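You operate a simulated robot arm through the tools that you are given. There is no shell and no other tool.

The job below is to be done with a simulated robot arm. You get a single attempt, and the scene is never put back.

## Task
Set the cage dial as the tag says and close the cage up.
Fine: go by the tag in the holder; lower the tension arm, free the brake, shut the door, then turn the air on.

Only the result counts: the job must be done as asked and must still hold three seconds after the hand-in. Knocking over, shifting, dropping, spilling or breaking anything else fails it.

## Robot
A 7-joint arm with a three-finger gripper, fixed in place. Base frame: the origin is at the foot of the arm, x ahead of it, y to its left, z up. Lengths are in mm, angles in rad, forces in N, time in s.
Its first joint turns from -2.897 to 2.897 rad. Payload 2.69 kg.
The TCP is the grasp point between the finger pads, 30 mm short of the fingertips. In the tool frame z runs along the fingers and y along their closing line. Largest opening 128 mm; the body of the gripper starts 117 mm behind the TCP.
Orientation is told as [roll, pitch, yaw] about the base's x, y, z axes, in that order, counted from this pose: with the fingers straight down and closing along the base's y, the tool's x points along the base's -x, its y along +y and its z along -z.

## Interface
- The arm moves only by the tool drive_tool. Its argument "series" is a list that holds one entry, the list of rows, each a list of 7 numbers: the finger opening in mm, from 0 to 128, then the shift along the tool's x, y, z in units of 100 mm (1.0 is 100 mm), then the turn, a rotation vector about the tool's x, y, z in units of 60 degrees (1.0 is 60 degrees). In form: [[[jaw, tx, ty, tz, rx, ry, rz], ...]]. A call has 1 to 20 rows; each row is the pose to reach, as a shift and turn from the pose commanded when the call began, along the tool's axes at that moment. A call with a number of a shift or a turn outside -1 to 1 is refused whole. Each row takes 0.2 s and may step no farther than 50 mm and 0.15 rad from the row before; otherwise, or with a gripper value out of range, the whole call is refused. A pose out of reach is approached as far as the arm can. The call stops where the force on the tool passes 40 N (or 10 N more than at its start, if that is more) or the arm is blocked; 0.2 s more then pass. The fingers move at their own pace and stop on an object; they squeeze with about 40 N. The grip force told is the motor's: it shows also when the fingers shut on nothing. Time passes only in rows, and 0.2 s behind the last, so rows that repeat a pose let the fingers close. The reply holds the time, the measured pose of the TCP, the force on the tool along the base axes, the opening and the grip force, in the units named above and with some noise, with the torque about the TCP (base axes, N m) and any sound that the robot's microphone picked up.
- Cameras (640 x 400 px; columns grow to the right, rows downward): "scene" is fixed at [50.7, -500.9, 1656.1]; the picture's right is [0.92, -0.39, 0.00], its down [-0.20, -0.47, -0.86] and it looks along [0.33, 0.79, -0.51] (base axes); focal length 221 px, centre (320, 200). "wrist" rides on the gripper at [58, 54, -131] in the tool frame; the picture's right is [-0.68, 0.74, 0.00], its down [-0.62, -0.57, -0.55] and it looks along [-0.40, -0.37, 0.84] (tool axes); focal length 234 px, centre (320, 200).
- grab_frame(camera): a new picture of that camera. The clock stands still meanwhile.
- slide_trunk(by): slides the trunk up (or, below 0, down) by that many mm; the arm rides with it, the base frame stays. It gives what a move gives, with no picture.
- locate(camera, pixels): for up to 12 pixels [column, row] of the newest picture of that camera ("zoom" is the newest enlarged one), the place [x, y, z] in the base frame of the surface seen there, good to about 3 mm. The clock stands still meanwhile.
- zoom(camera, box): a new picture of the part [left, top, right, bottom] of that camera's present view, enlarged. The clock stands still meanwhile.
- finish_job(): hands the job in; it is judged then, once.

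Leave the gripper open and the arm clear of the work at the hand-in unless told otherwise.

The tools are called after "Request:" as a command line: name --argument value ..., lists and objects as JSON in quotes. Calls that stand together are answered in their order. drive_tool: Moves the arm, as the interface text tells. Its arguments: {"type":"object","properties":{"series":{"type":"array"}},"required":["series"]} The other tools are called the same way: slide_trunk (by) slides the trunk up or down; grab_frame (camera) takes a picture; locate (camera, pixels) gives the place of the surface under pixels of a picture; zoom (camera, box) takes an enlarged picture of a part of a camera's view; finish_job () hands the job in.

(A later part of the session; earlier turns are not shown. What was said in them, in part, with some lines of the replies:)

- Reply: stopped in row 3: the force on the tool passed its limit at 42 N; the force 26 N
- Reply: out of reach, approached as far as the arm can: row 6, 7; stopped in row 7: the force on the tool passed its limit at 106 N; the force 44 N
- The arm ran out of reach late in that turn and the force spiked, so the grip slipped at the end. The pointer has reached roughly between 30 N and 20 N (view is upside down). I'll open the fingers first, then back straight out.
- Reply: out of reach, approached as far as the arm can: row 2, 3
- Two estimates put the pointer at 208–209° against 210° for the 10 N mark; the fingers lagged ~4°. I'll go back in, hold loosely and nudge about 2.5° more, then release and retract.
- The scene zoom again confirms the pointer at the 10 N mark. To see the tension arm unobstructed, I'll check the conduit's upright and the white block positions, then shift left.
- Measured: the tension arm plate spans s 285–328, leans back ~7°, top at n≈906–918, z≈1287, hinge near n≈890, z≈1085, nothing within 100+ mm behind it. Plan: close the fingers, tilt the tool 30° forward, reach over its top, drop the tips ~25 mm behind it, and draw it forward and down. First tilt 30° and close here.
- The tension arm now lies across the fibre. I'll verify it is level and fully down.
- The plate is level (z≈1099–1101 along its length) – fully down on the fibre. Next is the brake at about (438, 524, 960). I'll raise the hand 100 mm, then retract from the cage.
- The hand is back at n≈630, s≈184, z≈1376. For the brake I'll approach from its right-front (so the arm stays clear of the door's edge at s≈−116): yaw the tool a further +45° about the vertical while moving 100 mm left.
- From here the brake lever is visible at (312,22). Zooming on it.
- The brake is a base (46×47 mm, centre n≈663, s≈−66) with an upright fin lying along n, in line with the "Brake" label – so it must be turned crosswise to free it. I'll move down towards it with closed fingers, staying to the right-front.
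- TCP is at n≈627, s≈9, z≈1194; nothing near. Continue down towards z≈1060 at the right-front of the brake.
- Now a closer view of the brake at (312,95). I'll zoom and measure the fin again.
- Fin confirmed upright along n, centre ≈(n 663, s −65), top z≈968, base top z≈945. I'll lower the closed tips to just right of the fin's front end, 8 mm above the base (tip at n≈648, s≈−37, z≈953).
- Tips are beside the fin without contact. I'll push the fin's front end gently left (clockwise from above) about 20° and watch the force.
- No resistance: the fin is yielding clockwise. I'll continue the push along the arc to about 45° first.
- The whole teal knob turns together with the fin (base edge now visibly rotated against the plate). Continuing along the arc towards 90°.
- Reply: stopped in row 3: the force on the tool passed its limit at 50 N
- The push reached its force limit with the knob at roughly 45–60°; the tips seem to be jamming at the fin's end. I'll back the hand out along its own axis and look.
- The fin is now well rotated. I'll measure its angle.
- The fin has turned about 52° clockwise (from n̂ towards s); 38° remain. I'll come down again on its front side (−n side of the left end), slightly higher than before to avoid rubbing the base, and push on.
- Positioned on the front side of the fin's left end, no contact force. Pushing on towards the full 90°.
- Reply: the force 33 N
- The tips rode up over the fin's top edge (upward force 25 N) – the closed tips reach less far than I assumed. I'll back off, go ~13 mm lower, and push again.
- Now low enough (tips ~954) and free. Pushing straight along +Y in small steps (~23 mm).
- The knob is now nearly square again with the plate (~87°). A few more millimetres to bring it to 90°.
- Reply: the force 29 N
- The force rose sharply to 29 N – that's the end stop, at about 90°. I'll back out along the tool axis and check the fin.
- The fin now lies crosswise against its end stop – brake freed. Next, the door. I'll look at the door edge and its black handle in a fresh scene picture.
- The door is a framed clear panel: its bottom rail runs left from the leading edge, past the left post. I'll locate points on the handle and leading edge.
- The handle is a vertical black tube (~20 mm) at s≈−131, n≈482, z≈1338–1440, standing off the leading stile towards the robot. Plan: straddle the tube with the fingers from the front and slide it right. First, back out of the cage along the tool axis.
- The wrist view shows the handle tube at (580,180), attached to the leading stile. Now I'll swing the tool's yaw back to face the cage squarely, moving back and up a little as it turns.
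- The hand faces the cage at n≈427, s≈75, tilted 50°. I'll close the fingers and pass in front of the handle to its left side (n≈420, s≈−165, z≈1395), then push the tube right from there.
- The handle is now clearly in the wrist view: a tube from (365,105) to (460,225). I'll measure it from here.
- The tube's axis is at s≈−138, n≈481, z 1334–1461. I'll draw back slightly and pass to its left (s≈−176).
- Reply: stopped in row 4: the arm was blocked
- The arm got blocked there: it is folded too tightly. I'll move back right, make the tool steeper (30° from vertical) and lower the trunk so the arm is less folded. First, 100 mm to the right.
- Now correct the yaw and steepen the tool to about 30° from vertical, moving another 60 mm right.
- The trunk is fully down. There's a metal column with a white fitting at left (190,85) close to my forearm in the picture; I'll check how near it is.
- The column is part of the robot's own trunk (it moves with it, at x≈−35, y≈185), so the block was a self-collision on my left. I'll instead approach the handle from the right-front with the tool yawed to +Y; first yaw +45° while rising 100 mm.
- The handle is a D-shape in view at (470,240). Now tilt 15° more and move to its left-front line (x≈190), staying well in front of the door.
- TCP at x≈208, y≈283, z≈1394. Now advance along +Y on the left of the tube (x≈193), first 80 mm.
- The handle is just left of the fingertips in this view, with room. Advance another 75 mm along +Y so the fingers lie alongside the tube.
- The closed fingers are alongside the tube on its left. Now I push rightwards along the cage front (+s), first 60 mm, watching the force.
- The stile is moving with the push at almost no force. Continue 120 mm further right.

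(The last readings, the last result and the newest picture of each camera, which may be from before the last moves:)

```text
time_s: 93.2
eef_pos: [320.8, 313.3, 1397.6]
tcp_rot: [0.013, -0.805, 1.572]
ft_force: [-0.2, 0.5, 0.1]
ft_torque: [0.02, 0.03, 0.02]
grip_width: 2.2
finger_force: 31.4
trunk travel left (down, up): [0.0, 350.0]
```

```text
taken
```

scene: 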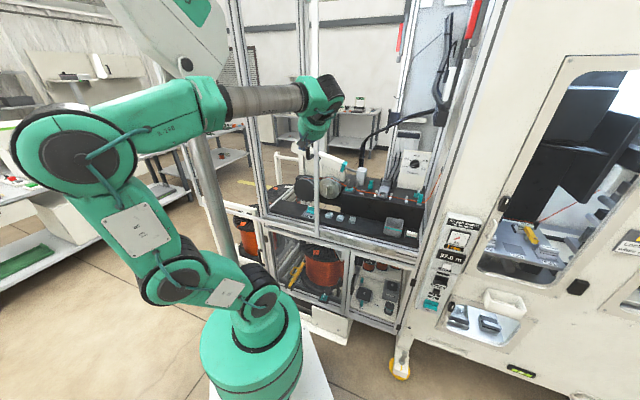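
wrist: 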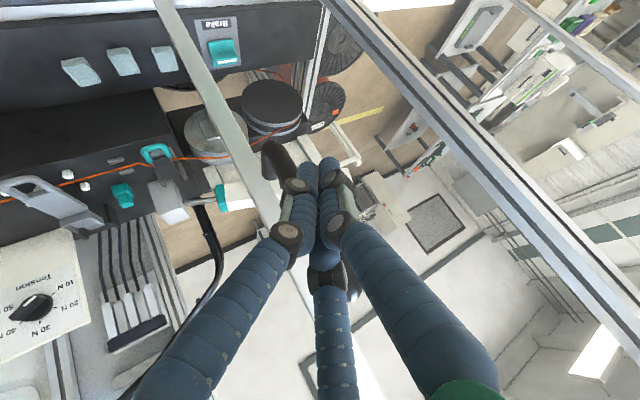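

The door stile has moved to about column 316. Two more pushes of 120 mm.

Request:
drive_tool --series '[[[0, 0.098, -0.141, -0.102, 0, 0, 0], [0, 0.196, -0.283, -0.204, 0, 0, 0], [0, 0.293, -0.424, -0.306, 0, 0, 0], [0, 0.391, -0.565, -0.408, 0, 0, 0], [0, 0.489, -0.707, -0.51, 0, 0, 0], [0, 0.587, -0.848, -0.612, 0, 0, 0]]]'

Request:
drive_tool --series '[[[0, 0.098, -0.141, -0.102, 0, 0, 0], [0, 0.196, -0.283, -0.204, 0, 0, 0], [0, 0.293, -0.424, -0.306, 0, 0, 0], [0, 0.391, -0.565, -0.408, 0, 0, 0], [0, 0.489, -0.707, -0.51, 0, 0, 0], [0, 0.587, -0.848, -0.612, 0, 0, 0]]]'

Request:
grab_frame --camera "wrist"

Request:
grab_frame --camera "scene"

```text
time_s: 94.6
eef_pos: [406.7, 228.2, 1396.7]
tcp_rot: [0.016, -0.806, 1.572]
ft_force: [0.7, 1.1, -0.5]
ft_torque: [0.01, 0.03, 0.01]
grip_width: 2.0
finger_force: 31.4
trunk travel left (down, up): [0.0, 350.0]
```

```text
time_s: 96.0
eef_pos: [492.0, 144.2, 1396.1]
tcp_rot: [0.015, -0.806, 1.572]
ft_force: [0.3, 0.4, -1.5]
ft_torque: [-0.01, 0.03, 0.0]
grip_width: 2.1
finger_force: 32.0
trunk travel left (down, up): [0.0, 350.0]
```

```text
taken
```

wrist: 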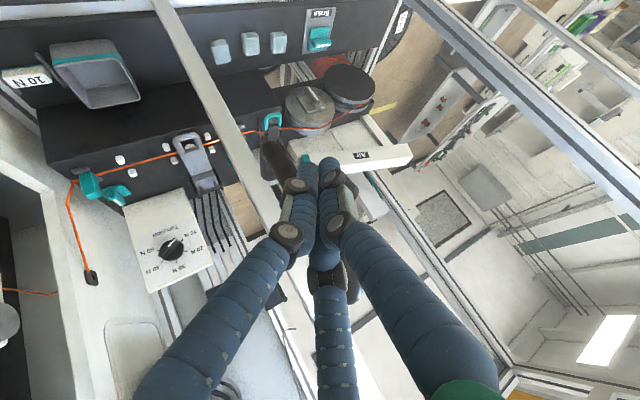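

```text
taken
```

scene: 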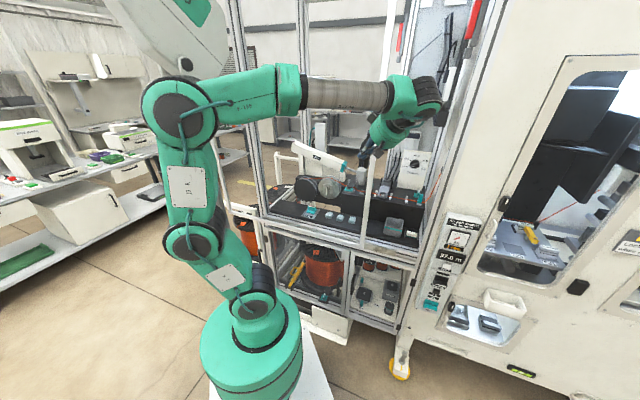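

The stile is now at column ~365 of the scene; about 250 mm remain to the right post. Another 120 mm push.

Request:
drive_tool --series '[[[0, 0.098, -0.141, -0.102, 0, 0, 0], [0, 0.196, -0.283, -0.204, 0, 0, 0], [0, 0.293, -0.424, -0.306, 0, 0, 0], [0, 0.391, -0.565, -0.408, 0, 0, 0], [0, 0.489, -0.707, -0.51, 0, 0, 0], [0, 0.587, -0.848, -0.612, 0, 0, 0]]]'

Request:
grab_frame --camera "wrist"

Request:
grab_frame --camera "scene"

```text
time_s: 97.4
eef_pos: [577.7, 61.5, 1394.7]
tcp_rot: [0.015, -0.808, 1.573]
ft_force: [0.0, -0.5, -0.6]
ft_torque: [0.01, 0.01, -0.01]
grip_width: 1.9
finger_force: 31.3
trunk travel left (down, up): [0.0, 350.0]
```

```text
taken
```

wrist: 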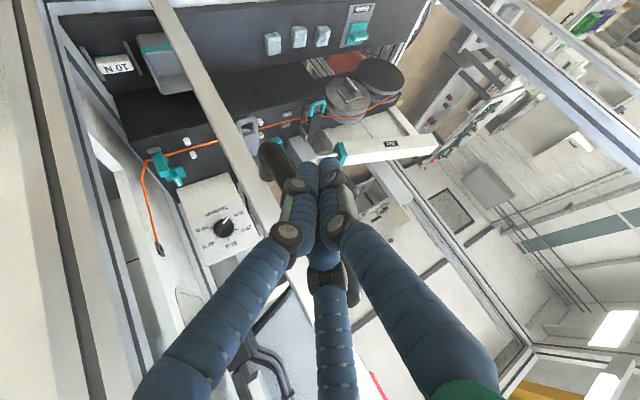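

```text
taken
```

scene: 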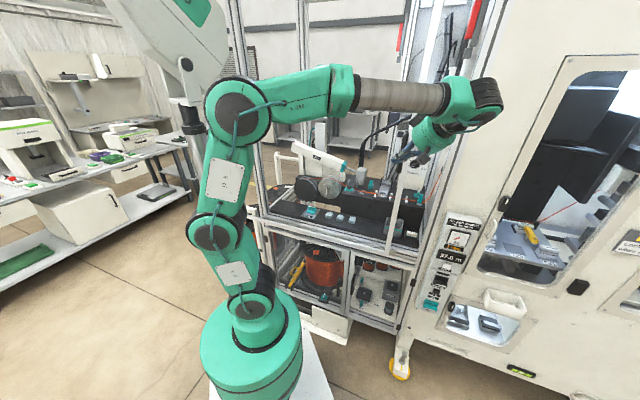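

The stile is at column ~393; around 130–145 mm left. I'll push 90 mm, then slow down.

Request:
drive_tool --series '[[[0, 0.073, -0.106, -0.077, 0, 0, 0], [0, 0.147, -0.212, -0.153, 0, 0, 0], [0, 0.22, -0.318, -0.23, 0, 0, 0], [0, 0.293, -0.424, -0.306, 0, 0, 0], [0, 0.367, -0.53, -0.383, 0, 0, 0], [0, 0.44, -0.636, -0.459, 0, 0, 0]]]'

Request:
grab_frame --camera "wrist"

Request:
grab_frame --camera "scene"

```text
time_s: 98.8
eef_pos: [642.3, -1.4, 1394.2]
tcp_rot: [0.014, -0.807, 1.572]
ft_force: [-0.3, 0.9, 0.4]
ft_torque: [0.0, -0.05, 0.01]
grip_width: 2.1
finger_force: 32.0
trunk travel left (down, up): [0.0, 350.0]
```

```text
taken
```

wrist: 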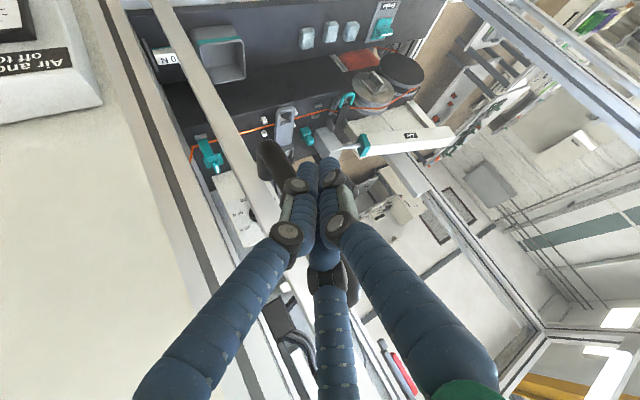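

```text
taken
```

scene: 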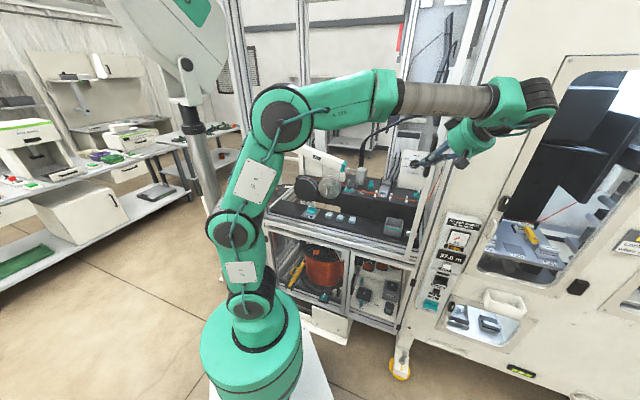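

Nearly there (about 40–55 mm). Slow push in 8 mm steps.

Request:
drive_tool --series '[[[0, 0.039, -0.057, -0.041, 0, 0, 0], [0, 0.078, -0.113, -0.082, 0, 0, 0], [0, 0.117, -0.17, -0.122, 0, 0, 0], [0, 0.156, -0.226, -0.163, 0, 0, 0], [0, 0.196, -0.283, -0.204, 0, 0, 0]]]'

Request:
grab_frame --camera "wrist"

Request:
zoom --camera "scene" --box '[370, 100, 490, 270]'

```text
time_s: 100.0
eef_pos: [670.7, -30.7, 1395.7]
tcp_rot: [0.015, -0.808, 1.572]
ft_force: [-0.7, 1.0, 0.7]
ft_torque: [-0.04, -0.03, 0.0]
grip_width: 2.1
finger_force: 31.4
trunk travel left (down, up): [0.0, 350.0]
```

```text
taken
```

wrist: 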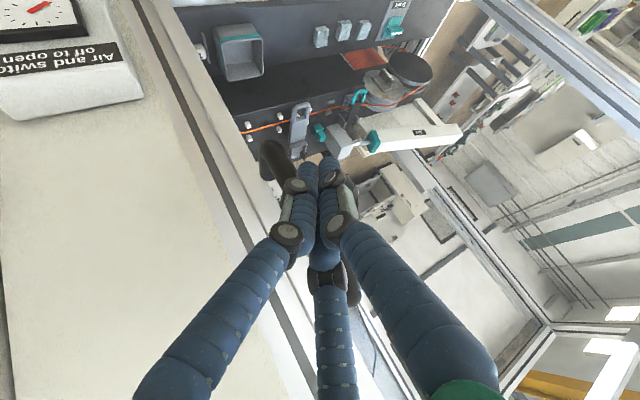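

```text
2.35 times, centred on (430, 185) of scene
```

zoom: 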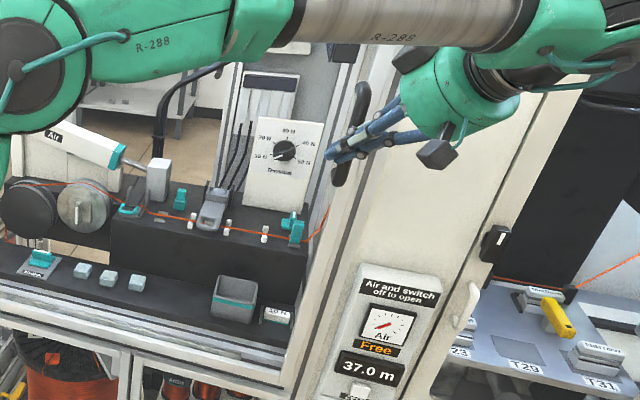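

Still no stop felt (force ~1 N). A bit further in 6 mm steps.

Request:
drive_tool --series '[[[0, 0.029, -0.042, -0.031, 0, 0, 0], [0, 0.059, -0.085, -0.061, 0, 0, 0], [0, 0.088, -0.127, -0.092, 0, 0, 0], [0, 0.117, -0.17, -0.122, 0, 0, 0]]]'

Request:
grab_frame --camera "wrist"

Request:
zoom --camera "scene" --box '[370, 100, 490, 270]'

```text
time_s: 101.0
eef_pos: [682.8, -46.1, 1396.5]
tcp_rot: [0.015, -0.805, 1.574]
ft_force: [-37.6, 7.9, -5.3]
ft_torque: [0.05, 0.27, 0.73]
grip_width: 1.9
finger_force: 31.5
trunk travel left (down, up): [0.0, 350.0]
```

```text
taken
```

wrist: 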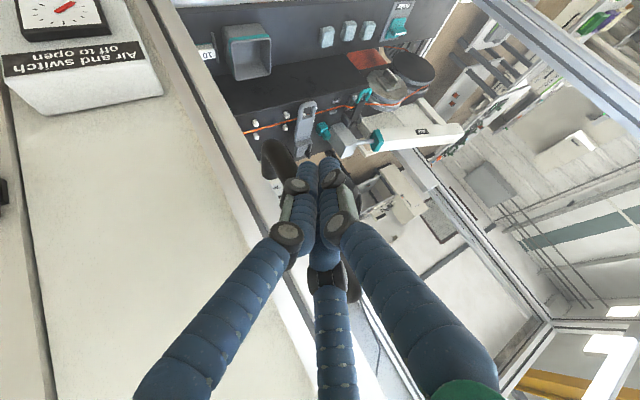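

```text
2.35 times, centred on (430, 185) of scene
```

zoom: 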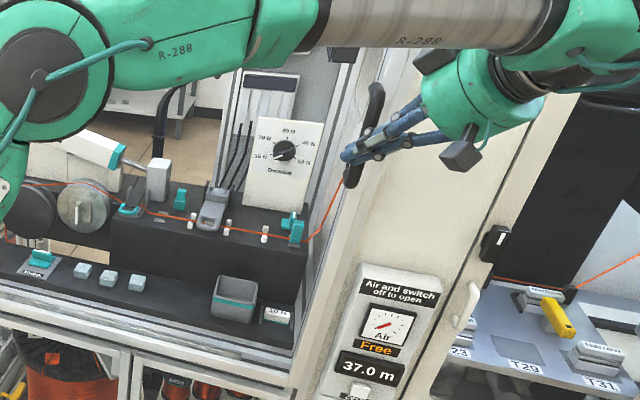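

The force jumped to 38 N: the door is against its closed stop. I'll ease off to the left, then withdraw away from the door.

Request:
drive_tool --series '[[[0, -0.049, 0.071, 0.051, 0, 0, 0], [0, -0.122, 0.177, 0.128, 0, 0, 0], [0, 0.0, 0.354, 0.0, 0, 0, 0], [0, 0.122, 0.53, -0.128, 0, 0, 0], [0, 0.245, 0.707, -0.255, 0, 0, 0]]]'

Request:
grab_frame --camera "wrist"

Request:
grab_frame --camera "scene"

Request:
zoom --camera "scene" --box '[370, 100, 490, 270]'

```text
time_s: 102.2
eef_pos: [617.8, -82.7, 1396.8]
tcp_rot: [0.014, -0.806, 1.574]
ft_force: [-0.2, 0.0, 0.0]
ft_torque: [-0.02, -0.01, -0.01]
grip_width: 2.3
finger_force: 31.3
trunk travel left (down, up): [0.0, 350.0]
```

```text
taken
```

wrist: 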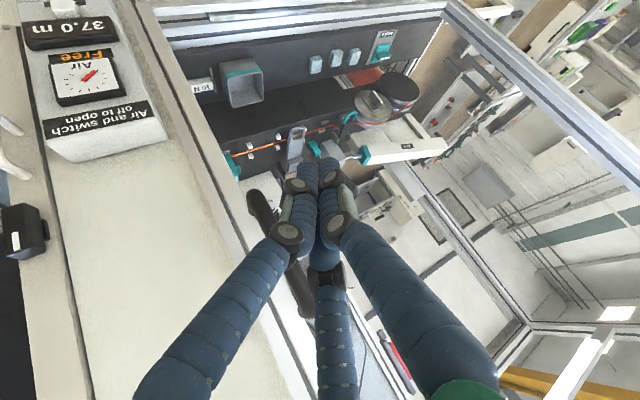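

```text
taken
```

scene: 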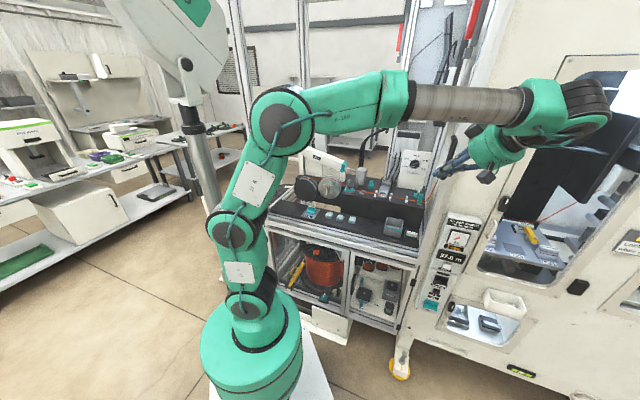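

```text
2.35 times, centred on (430, 185) of scene
```

zoom: 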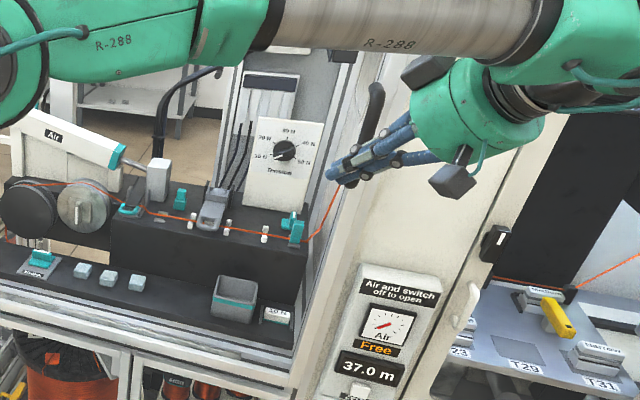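

The handle stays at the right post and the door has not rebounded. Next is the Air switch on the panel at about (819, −116, 696). I'll swing the tool's yaw back by 45° while backing away 60 mm.

Request:
drive_tool --series '[[[0, 0.05, 0.07, -0.05, 0.09, 0, 0.087], [0, 0.1, 0.14, -0.1, 0.18, 0, 0.173], [0, 0.15, 0.21, -0.15, 0.27, 0, 0.26], [0, 0.2, 0.28, -0.2, 0.36, 0, 0.347], [0, 0.24, 0.35, -0.25, 0.45, 0, 0.433], [0, 0.29, 0.42, -0.303, 0.54, 0, 0.52]]]'

Request:
grab_frame --camera "wrist"

Request:
grab_frame --camera "scene"

Request:
zoom --camera "scene" --box '[400, 100, 470, 270]'

```text
time_s: 103.6
eef_pos: [576.4, -125.2, 1396.5]
tcp_rot: [0.011, -0.798, 0.789]
ft_force: [0.2, -1.0, 0.6]
ft_torque: [0.03, 0.0, 0.01]
grip_width: 2.1
finger_force: 31.6
trunk travel left (down, up): [0.0, 350.0]
```

```text
taken
```

wrist: 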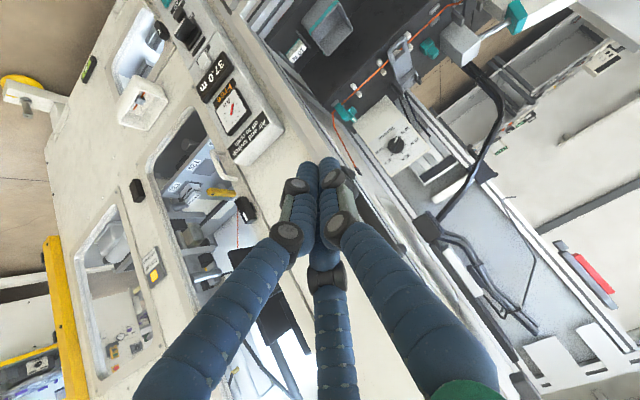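

```text
taken
```

scene: 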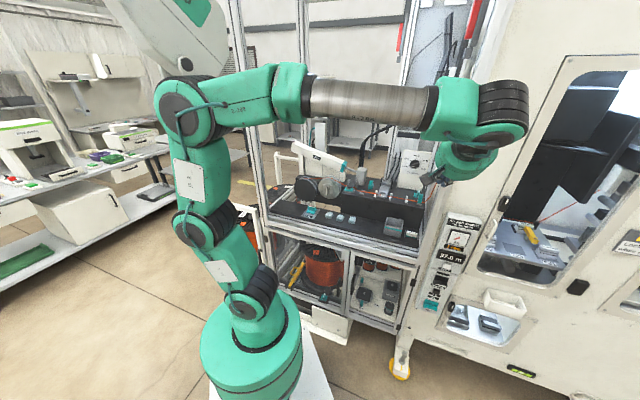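

```text
2.35 times, centred on (435, 185) of scene
```

zoom: 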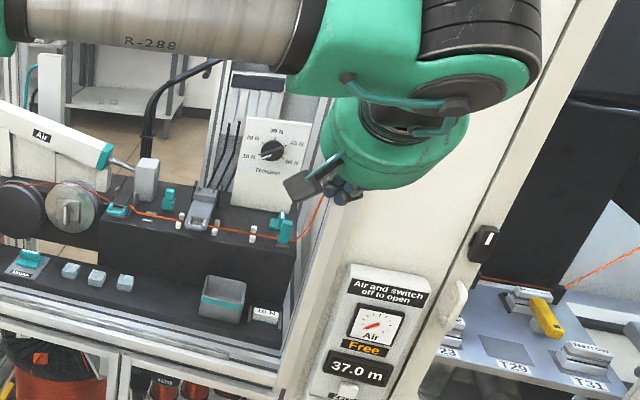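

The hand is clear (n≈319). I'll come down in front of the panel in steps of 130 mm, shifting right towards the switch column (s≈660).

Request:
drive_tool --series '[[[0, 0.23, -0.08, 0.227, 0, 0, 0], [0, 0.465, -0.16, 0.453, 0, 0, 0], [0, 0.698, -0.25, 0.68, 0, 0, 0], [0, 0.931, -0.33, 0.907, 0, 0, 0]]]'

Request:
drive_tool --series '[[[0, 0.23, -0.08, 0.227, 0, 0, 0], [0, 0.465, -0.16, 0.453, 0, 0, 0], [0, 0.698, -0.25, 0.68, 0, 0, 0], [0, 0.931, -0.33, 0.907, 0, 0, 0]]]'

Request:
grab_frame --camera "wrist"

Request:
grab_frame --camera "scene"

```text
time_s: 104.6
eef_pos: [597.8, -146.8, 1266.3]
tcp_rot: [0.01, -0.796, 0.791]
ft_force: [-0.2, -0.3, 0.2]
ft_torque: [-0.01, 0.01, -0.01]
grip_width: 2.2
finger_force: 31.1
trunk travel left (down, up): [0.0, 350.0]
```

```text
time_s: 105.6
eef_pos: [620.5, -170.4, 1135.5]
tcp_rot: [0.011, -0.796, 0.791]
ft_force: [-0.8, 0.8, 0.6]
ft_torque: [-0.04, -0.02, -0.02]
grip_width: 1.9
finger_force: 30.9
trunk travel left (down, up): [0.0, 350.0]
```

```text
taken
```

wrist: 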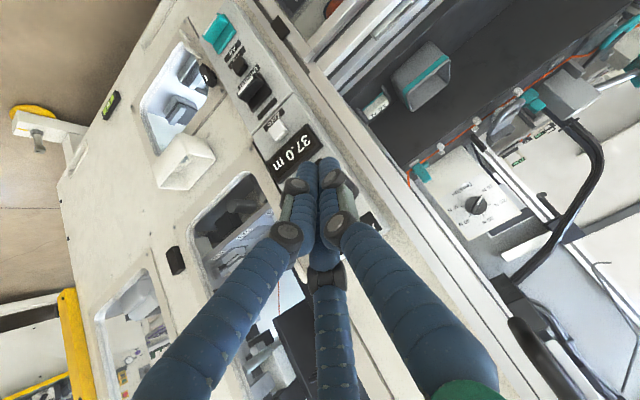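

```text
taken
```

scene: 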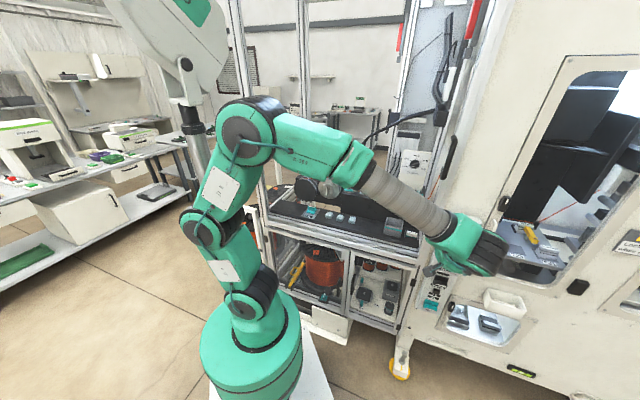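

The teal Air switch is visible at (218,35) in the wrist view. I'll zoom on the panel.

Request:
zoom --camera "wrist" --box '[180, 0, 340, 180]'

Request:
zoom --camera "scene" --box '[400, 100, 470, 200]'

```text
2.22 times, centred on (260, 90) of wrist
```

zoom: 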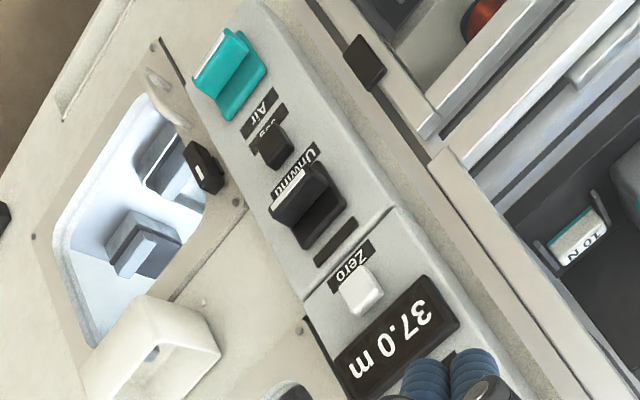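

```text
4.00 times, centred on (435, 150) of scene
```

zoom: 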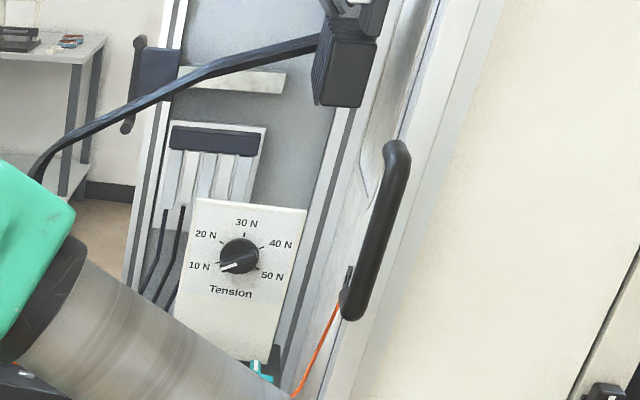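

Request:
zoom --camera "wrist" --box '[190, 0, 260, 60]'

Request:
locate --camera "zoom" --pixels '[[215, 190], [300, 90], [250, 140], [300, 290], [400, 180], [350, 230], [270, 230], [330, 110], [380, 330], [240, 60], [180, 120], [440, 240]]'

```text
6.67 times, centred on (225, 30) of wrist
```

zoom: 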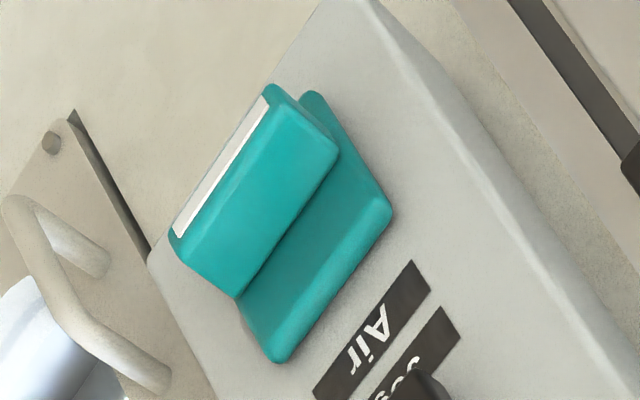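

```text
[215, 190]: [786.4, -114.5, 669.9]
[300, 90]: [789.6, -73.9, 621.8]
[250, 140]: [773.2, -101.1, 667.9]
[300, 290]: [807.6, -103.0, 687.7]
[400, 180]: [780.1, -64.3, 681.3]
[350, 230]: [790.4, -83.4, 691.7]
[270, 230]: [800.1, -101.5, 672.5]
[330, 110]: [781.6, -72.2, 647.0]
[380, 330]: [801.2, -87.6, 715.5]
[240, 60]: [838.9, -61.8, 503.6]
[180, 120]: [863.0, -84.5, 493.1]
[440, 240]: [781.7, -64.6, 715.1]
```

The Air switch has the same form as the brake knob: base front at n≈498, a horizontal fin out to n≈475, centred about s≈624, z≈668, with "On" below. I'll go down to its level in front of it.

Request:
drive_tool --series '[[[0, 0.23, -0.07, 0.227, 0, 0, 0], [0, 0.465, -0.14, 0.453, 0, 0, 0], [0, 0.698, -0.21, 0.68, 0, 0, 0], [0, 0.931, -0.27, 0.907, 0, 0, 0]]]'

Request:
drive_tool --series '[[[0, 0.23, -0.07, 0.227, 0, 0, 0], [0, 0.465, -0.14, 0.453, 0, 0, 0], [0, 0.698, -0.21, 0.68, 0, 0, 0], [0, 0.931, -0.27, 0.907, 0, 0, 0]]]'

Request:
grab_frame --camera "wrist"

Request:
grab_frame --camera "scene"

```text
time_s: 106.6
eef_pos: [639.7, -189.3, 1006.9]
tcp_rot: [0.009, -0.798, 0.79]
ft_force: [-1.0, -0.4, 0.5]
ft_torque: [-0.02, -0.02, -0.02]
grip_width: 2.1
finger_force: 32.0
trunk travel left (down, up): [0.0, 350.0]
```

```text
time_s: 107.6
eef_pos: [658.0, -205.7, 875.6]
tcp_rot: [0.011, -0.798, 0.792]
ft_force: [-0.6, 0.7, 0.1]
ft_torque: [-0.05, 0.0, -0.03]
grip_width: 1.9
finger_force: 32.2
trunk travel left (down, up): [0.0, 350.0]
```

```text
taken
```

wrist: 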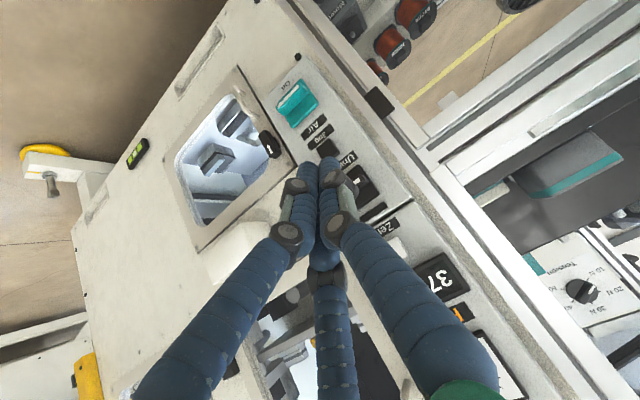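

```text
taken
```

scene: 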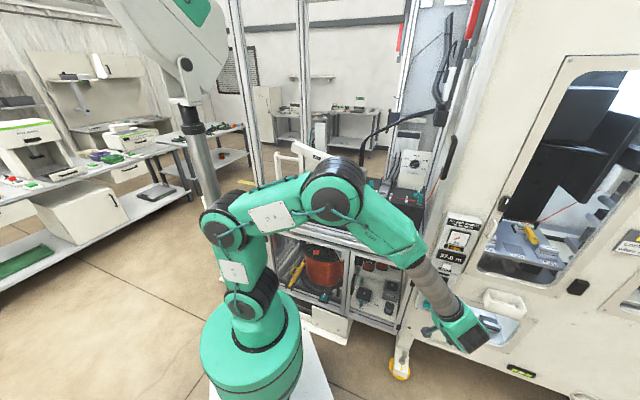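

The switch is now close at (297,103). Zoom and measure it.

Request:
zoom --camera "wrist" --box '[250, 60, 350, 150]'

Request:
locate --camera "zoom" --pixels '[[200, 180], [240, 140], [285, 105], [295, 230], [330, 190], [370, 160], [250, 215], [330, 130], [310, 250], [390, 180], [180, 95], [400, 250]]'

```text
4.44 times, centred on (300, 105) of wrist
```

zoom: 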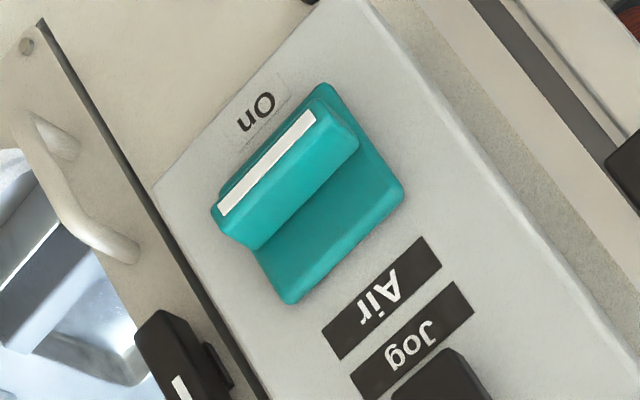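

```text
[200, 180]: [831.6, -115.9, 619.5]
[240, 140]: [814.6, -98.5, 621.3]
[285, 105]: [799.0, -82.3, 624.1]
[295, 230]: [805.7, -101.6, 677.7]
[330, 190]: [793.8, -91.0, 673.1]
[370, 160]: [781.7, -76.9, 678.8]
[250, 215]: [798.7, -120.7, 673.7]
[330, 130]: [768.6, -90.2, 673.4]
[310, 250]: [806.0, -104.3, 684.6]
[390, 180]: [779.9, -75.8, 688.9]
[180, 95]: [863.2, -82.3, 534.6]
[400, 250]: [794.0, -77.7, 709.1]
```

Measured: switch centre s≈628, z≈668; fin spans s 604–652, out to n≈475. Now pitch the tool to horizontal here (n≈320).

Request:
drive_tool --series '[[[0, 0, 0, 0, 0, -0.123, 0], [0, 0, 0, 0, 0, -0.246, 0], [0, 0, 0, 0, 0, -0.369, 0], [0, 0, 0, 0, 0, -0.492, 0], [0, 0, 0, 0, 0, -0.615, 0], [0, 0, 0, 0, 0, -0.738, 0]]]'

Request:
grab_frame --camera "wrist"

Request:
grab_frame --camera "scene"

```text
time_s: 109.0
eef_pos: [658.7, -206.3, 874.5]
tcp_rot: [1.845, -1.564, -1.046]
ft_force: [-0.7, -0.3, 0.0]
ft_torque: [-0.06, 0.06, -0.01]
grip_width: 2.3
finger_force: 31.4
trunk travel left (down, up): [0.0, 350.0]
```

```text
taken
```

wrist: 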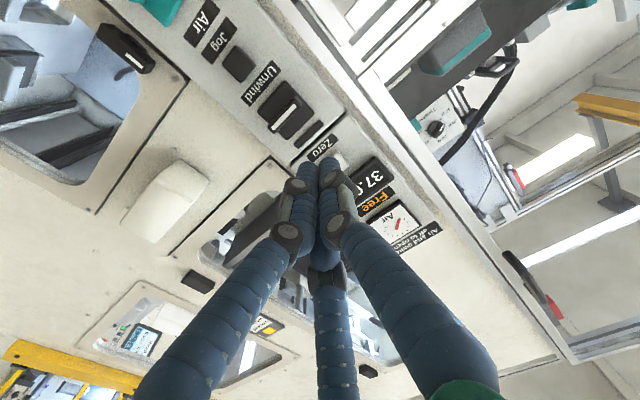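

```text
taken
```

scene: 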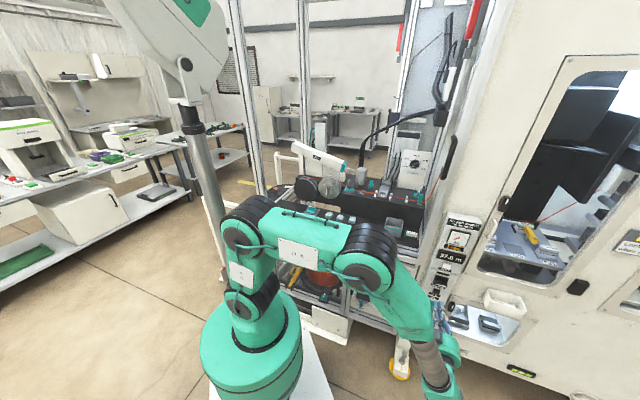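

The tool is horizontal at z≈875. The elbow looks close to the lower cabinet; I'll check its distance before going lower.

Request:
locate --camera "scene" --pixels '[[365, 270], [380, 250], [398, 290], [410, 300], [425, 330], [430, 370], [350, 225], [440, 380]]'

```text
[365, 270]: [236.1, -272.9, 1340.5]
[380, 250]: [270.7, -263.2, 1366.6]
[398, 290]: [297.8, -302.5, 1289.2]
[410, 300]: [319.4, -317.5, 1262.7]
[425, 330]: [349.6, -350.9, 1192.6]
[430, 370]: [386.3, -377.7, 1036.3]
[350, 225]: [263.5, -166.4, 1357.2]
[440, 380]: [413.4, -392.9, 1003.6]
```

The elbow is well clear of the cabinet. I'll go down to z≈697, right to s≈643 and forward to n≈420.

Request:
drive_tool --series '[[[0, 0.3, -0.05, 0.12, 0, 0, 0], [0, 0.6, -0.1, 0.25, 0, 0, 0], [0, 0.89, -0.155, 0.4, 0, 0, 0]]]'

Request:
drive_tool --series '[[[0, 0.3, -0.05, 0.2, 0, 0, 0], [0, 0.6, -0.1, 0.4, 0, 0, 0], [0, 0.88, -0.155, 0.6, 0, 0, 0]]]'

Request:
grab_frame --camera "wrist"

Request:
grab_frame --camera "scene"

```text
time_s: 109.8
eef_pos: [698.2, -188.3, 785.9]
tcp_rot: [1.648, -1.562, -0.852]
ft_force: [-0.4, 0.4, 0.9]
ft_torque: [-0.09, 0.08, -0.04]
grip_width: 2.2
finger_force: 31.1
trunk travel left (down, up): [0.0, 350.0]
```

```text
time_s: 110.6
eef_pos: [750.1, -154.8, 700.3]
tcp_rot: [1.648, -1.563, -0.85]
ft_force: [-0.3, 0.0, 0.6]
ft_torque: [-0.08, 0.08, 0.0]
grip_width: 1.9
finger_force: 31.5
trunk travel left (down, up): [0.0, 350.0]
```

```text
taken
```

wrist: 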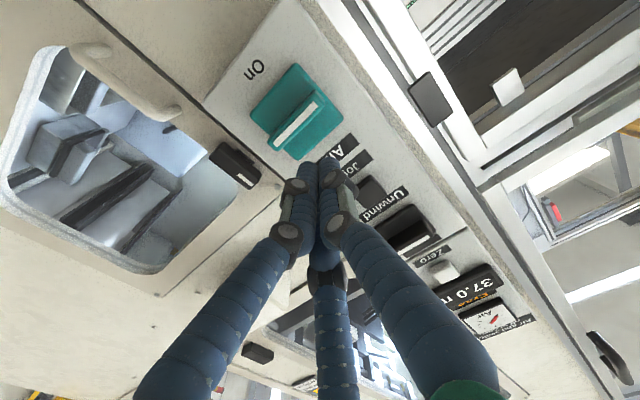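

```text
taken
```

scene: 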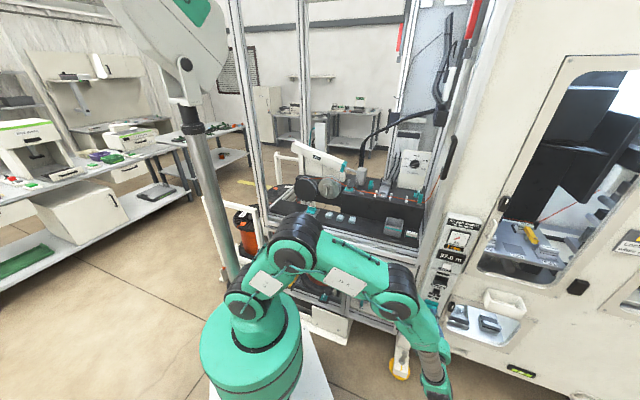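

The switch is in clear view at (297,112), tip n≈441. I'll re-measure its fin from here.

Request:
zoom --camera "wrist" --box '[240, 50, 360, 190]'

Request:
locate --camera "zoom" --pixels '[[210, 255], [250, 220], [290, 165], [230, 200], [265, 170], [180, 190], [300, 90], [390, 190], [280, 290], [240, 235], [320, 160], [300, 230]]'

```text
2.86 times, centred on (300, 120) of wrist
```

zoom: 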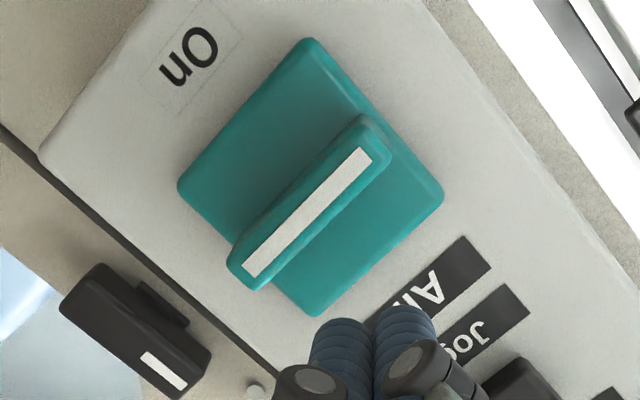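

```text
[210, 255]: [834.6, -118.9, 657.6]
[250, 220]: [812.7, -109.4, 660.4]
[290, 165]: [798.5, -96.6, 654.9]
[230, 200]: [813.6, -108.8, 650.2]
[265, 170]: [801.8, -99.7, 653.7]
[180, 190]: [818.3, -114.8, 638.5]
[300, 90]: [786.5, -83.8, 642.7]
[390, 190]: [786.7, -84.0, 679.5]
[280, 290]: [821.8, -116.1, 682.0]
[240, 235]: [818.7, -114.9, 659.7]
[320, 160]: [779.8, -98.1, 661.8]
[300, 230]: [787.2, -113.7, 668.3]
```

Refined: switch centre ≈(s 631, z 666). I'll position the closed tips above the fin's right end (s≈646, z≈696) and advance 46 mm so they overlap the fin's depth.

Request:
drive_tool --series '[[[0, 0.04, -0.06, 0.1, 0, 0, 0], [0, 0.04, -0.06, 0.25, 0, 0, 0], [0, 0.04, -0.06, 0.38, 0, 0, 0], [0, 0.04, -0.06, 0.46, 0, 0, 0]]]'

Request:
grab_frame --camera "wrist"

Request:
zoom --camera "wrist" --box '[240, 50, 400, 200]'

Request:
zoom --camera "scene" --box '[410, 240, 480, 330]'

```text
time_s: 111.6
eef_pos: [786.5, -125.2, 692.5]
tcp_rot: [1.588, -1.563, -0.791]
ft_force: [0.1, -1.5, -0.4]
ft_torque: [-0.01, 0.0, 0.02]
grip_width: 2.0
finger_force: 31.6
trunk travel left (down, up): [0.0, 350.0]
```

```text
taken
```

wrist: 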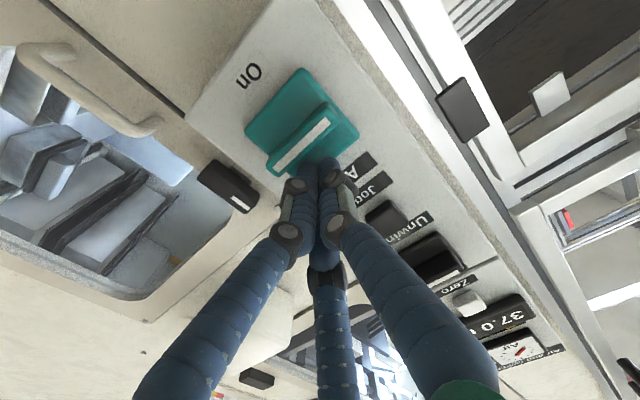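

```text
2.67 times, centred on (320, 125) of wrist
```

zoom: 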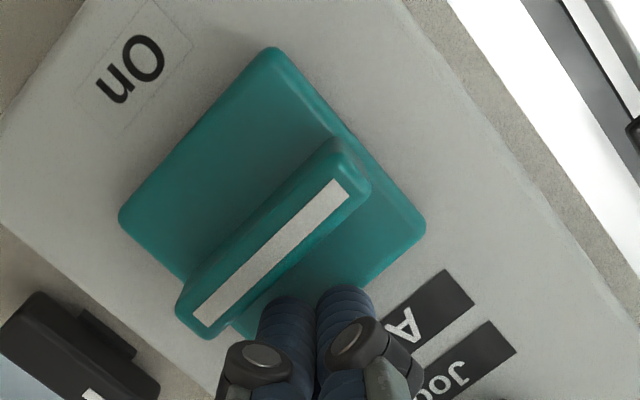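

```text
4.44 times, centred on (445, 285) of scene
```

zoom: 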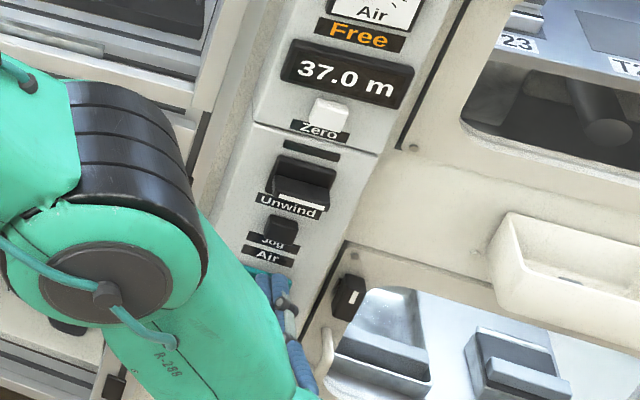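

Tips sit just above the fin's right end. I'll check the small black latch to the right for clearance, then try a gentle clockwise push (right end down).

Request:
locate --camera "wrist" --pixels '[[225, 185], [240, 205], [205, 175], [160, 125], [285, 160], [320, 125]]'

Request:
drive_tool --series '[[[0, 0.03, -0.02, 0, 0, 0, 0], [0, 0.06, -0.04, 0, 0, 0, 0], [0, 0.09, -0.055, 0, 0, 0, 0], [0, 0.12, -0.075, 0, 0, 0, 0]]]'

Request:
zoom --camera "wrist" --box '[240, 50, 400, 200]'

```text
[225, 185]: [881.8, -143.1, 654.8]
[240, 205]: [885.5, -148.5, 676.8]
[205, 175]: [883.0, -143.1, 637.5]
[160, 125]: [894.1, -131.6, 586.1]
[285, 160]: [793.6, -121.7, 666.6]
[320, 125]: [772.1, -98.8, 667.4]
```

```text
time_s: 112.6
eef_pos: [791.0, -131.2, 681.4]
tcp_rot: [1.555, -1.562, -0.758]
ft_force: [-0.2, -0.1, -0.3]
ft_torque: [0.03, 0.01, 0.07]
grip_width: 1.9
finger_force: 31.3
trunk travel left (down, up): [0.0, 350.0]
```

```text
2.67 times, centred on (320, 125) of wrist
```

zoom: 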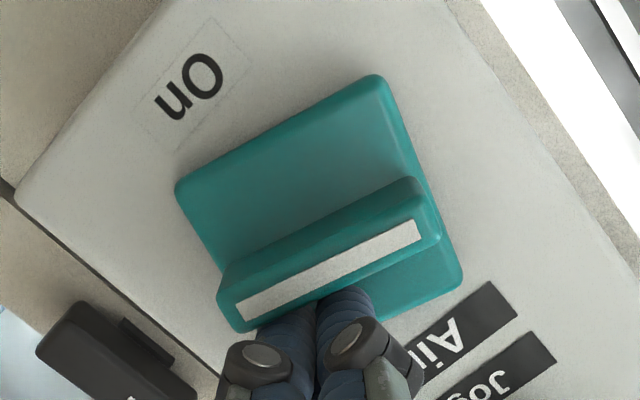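

It turns clockwise freely (base now ~20° rotated, no force). Continuing along the arc towards 90°, first to ~45°.

Request:
drive_tool --series '[[[0, 0.03, -0.01, 0, 0, 0, 0], [0, 0.06, -0.02, 0, 0, 0, 0], [0, 0.09, -0.03, 0, 0, 0, 0], [0, 0.12, -0.037, 0, 0, 0, 0]]]'

Request:
grab_frame --camera "wrist"

Request:
zoom --camera "wrist" --box '[240, 50, 400, 200]'

```text
time_s: 113.6
eef_pos: [794.6, -135.6, 671.2]
tcp_rot: [1.742, -1.563, -0.945]
ft_force: [6.5, -5.0, 5.7]
ft_torque: [0.19, -0.05, -0.02]
grip_width: 1.8
finger_force: 31.1
trunk travel left (down, up): [0.0, 350.0]
```

```text
taken
```

wrist: 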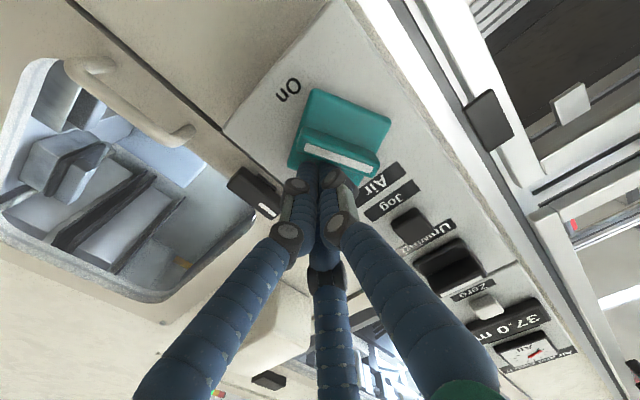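

```text
2.67 times, centred on (320, 125) of wrist
```

zoom: 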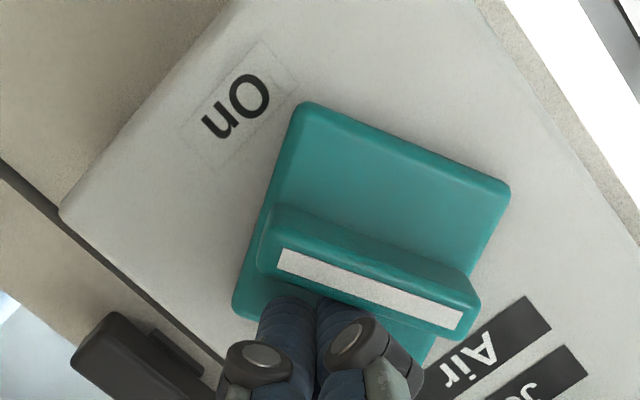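

The knob is at roughly 60° with only 8 N. Continue down and slightly left to complete the 90°.

Request:
drive_tool --series '[[[0, 0.03, 0.007, 0, 0, 0, 0], [0, 0.06, 0.014, 0, 0, 0, 0], [0, 0.09, 0.02, 0, 0, 0, 0], [0, 0.12, 0.027, 0, 0, 0, 0]]]'

Request:
grab_frame --camera "wrist"

Request:
zoom --camera "wrist" --box '[260, 50, 420, 200]'

```text
time_s: 114.3
eef_pos: [796.3, -135.7, 664.4]
tcp_rot: [2.164, -1.568, -1.37]
ft_force: [2.6, -2.4, 0.0]
ft_torque: [-0.02, 0.03, 0.0]
grip_width: 2.0
finger_force: 32.0
trunk travel left (down, up): [0.0, 350.0]
stopped in row 3: the force on the tool passed its limit at 46 N (the readings are from after the stop); the commanded pose is now the measured one
```

```text
taken
```

wrist: 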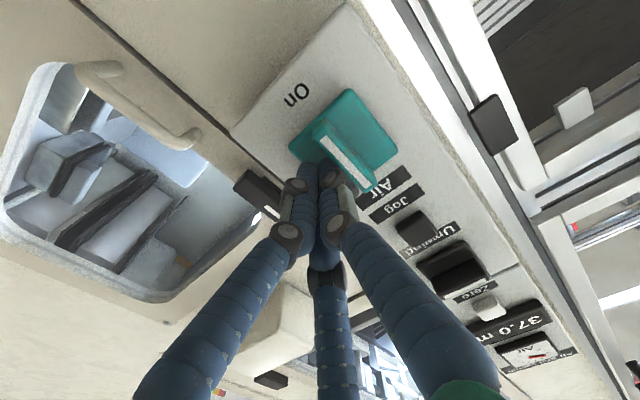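

```text
2.67 times, centred on (340, 125) of wrist
```

zoom: 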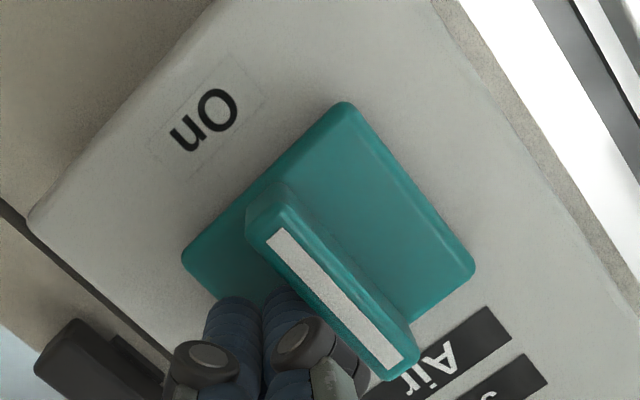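

The fin is now vertical, in line with "On", at its end stop. I'll back straight out and check the gauge and display.

Request:
drive_tool --series '[[[0, 0, -0.05, -0.02, 0, 0, 0], [0, 0, -0.08, -0.2, 0, 0, 0], [0, 0, -0.08, -0.5, 0, 0, 0], [0, 0, -0.08, -0.9, 0, 0, 0]]]'

Request:
grab_frame --camera "wrist"

Request:
grab_frame --camera "scene"

Request:
zoom --camera "scene" --box '[430, 205, 490, 265]'

Request:
zoom --camera "scene" --box '[260, 120, 470, 260]'

```text
time_s: 115.3
eef_pos: [737.7, -206.0, 665.8]
tcp_rot: [1.921, -1.567, -1.127]
ft_force: [0.0, 1.3, -0.8]
ft_torque: [-0.02, 0.0, 0.02]
grip_width: 2.0
finger_force: 31.3
trunk travel left (down, up): [0.0, 350.0]
```

```text
taken
```

wrist: 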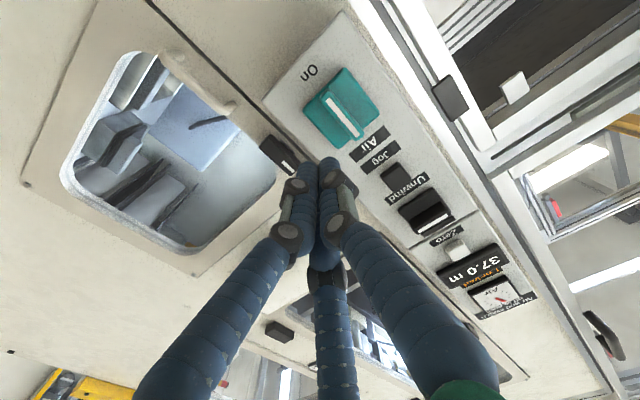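

```text
taken
```

scene: 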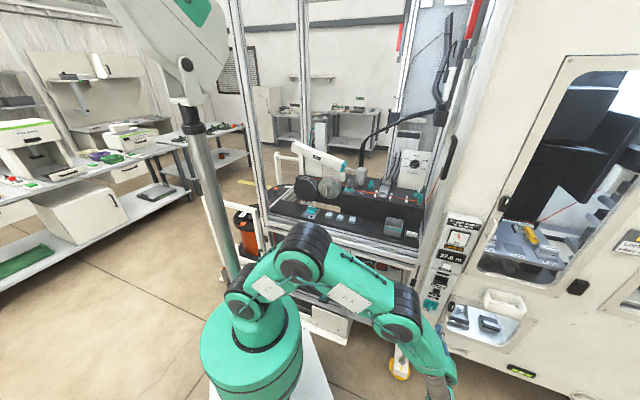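

```text
6.67 times, centred on (460, 235) of scene
```

zoom: 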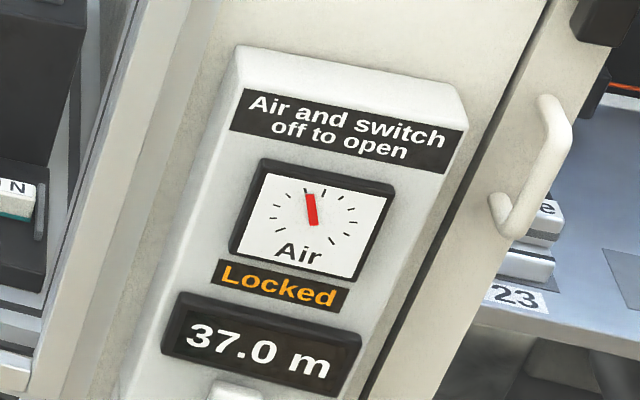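

```text
2.86 times, centred on (365, 190) of scene
```

zoom: 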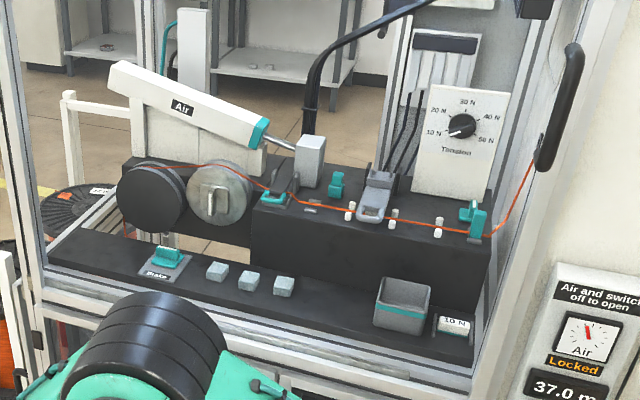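

The gauge now reads mid-scale and the display shows "Locked", so the air is on and the door is shut. I'll back the hand 100 mm further away and open the gripper, then do a final check of everything.

Request:
drive_tool --series '[[[2, 0, 0, -0.3, 0, 0, 0], [2, 0, 0, -0.6, 0, 0, 0], [40, 0, 0, -1.0, 0, 0, 0], [128, 0, 0, -1.0, 0, 0, 0], [128, 0, 0, -1.0, 0, 0, 0], [128, 0, 0, -1.0, 0, 0, 0]]]'

Request:
grab_frame --camera "scene"

Request:
zoom --camera "scene" --box '[376, 135, 446, 205]'

Request:
zoom --camera "scene" --box '[290, 180, 350, 230]'

Request:
zoom --camera "scene" --box '[410, 200, 490, 320]'

Request:
grab_frame --camera "wrist"

```text
time_s: 116.7
eef_pos: [668.7, -276.5, 666.3]
tcp_rot: [2.151, -1.568, -1.357]
ft_force: [0.0, -0.2, -0.2]
ft_torque: [-0.01, -0.01, -0.02]
grip_width: 128.1
finger_force: 0.0
trunk travel left (down, up): [0.0, 350.0]
```

```text
taken
```

scene: 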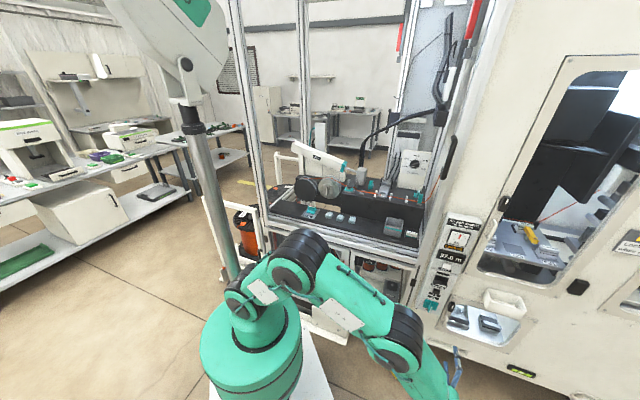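

```text
5.71 times, centred on (411, 170) of scene
```

zoom: 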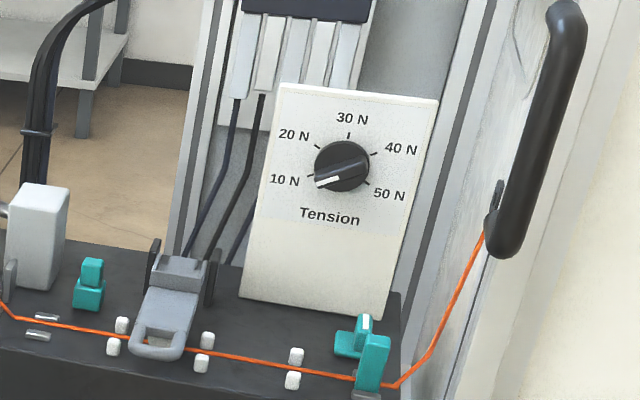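

```text
8.00 times, centred on (320, 205) of scene
```

zoom: 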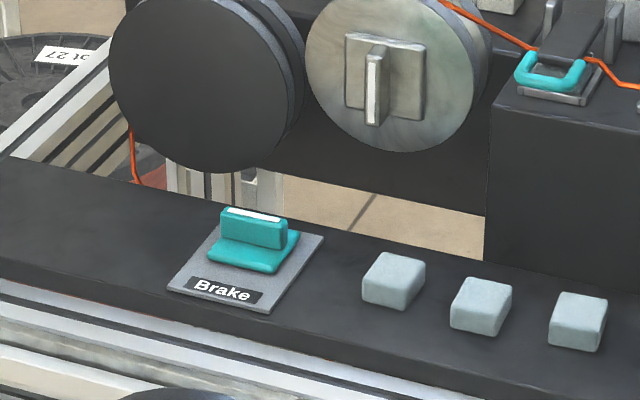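

```text
3.33 times, centred on (450, 260) of scene
```

zoom: 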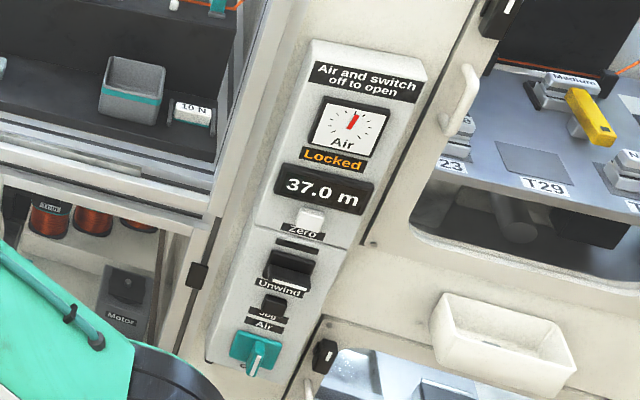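

```text
taken
```

wrist: 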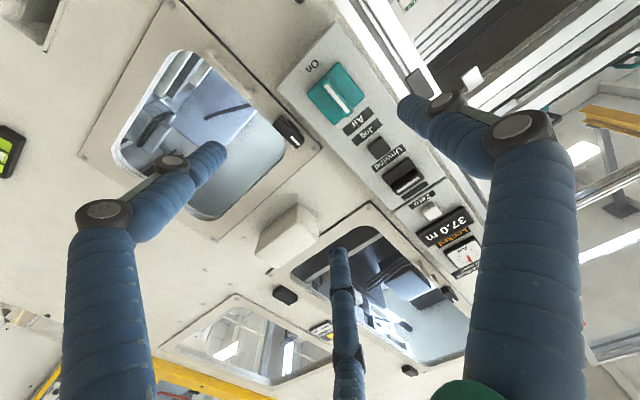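

Final check:
- The dial points at 10 N, as the tag says.
- The tension arm lies flat on the fibre.
- The brake fin is crosswise, at its stop.
- The door handle is at the right post.
- The Air switch is on, the display reads "Locked", and the counter still shows 37.0 m.

The gripper is open and the arm is clear of the panel, so I'm handing in.

Request:
finish_job

```text
The job is handed in.
```

I set the cage dial to 10 N, as the tag in the holder says, and closed the cage up. I've handed the job in; I haven't seen the result of the judging.

| Step | State at hand-in |
|---|---|
| Dial | Pointer on the 10 N mark, within about 1–2° |
| Tension arm | Lowered flat onto the fibre; past the balance point it swung down on its own |
| Brake | Knob turned 90° to its end stop |
| Door | Slid right to its closed stop |
| Air | Switch turned to "On"; the gauge rose and the display changed from "Free" to "Locked" |

- **Brake:** the knob has no "free" marking. I took the other end of its travel, crosswise to the label, as free.
- **Force spikes:** the force limit tripped a few times while I turned the dial and brake knobs, with a peak of 106 N at the dial. I saw no damage or movement in the pictures afterwards.
- **Rest of the cage:** nothing else in the cage looked disturbed, and the counter still reads 37.0 m. The gripper is open and the arm is clear.
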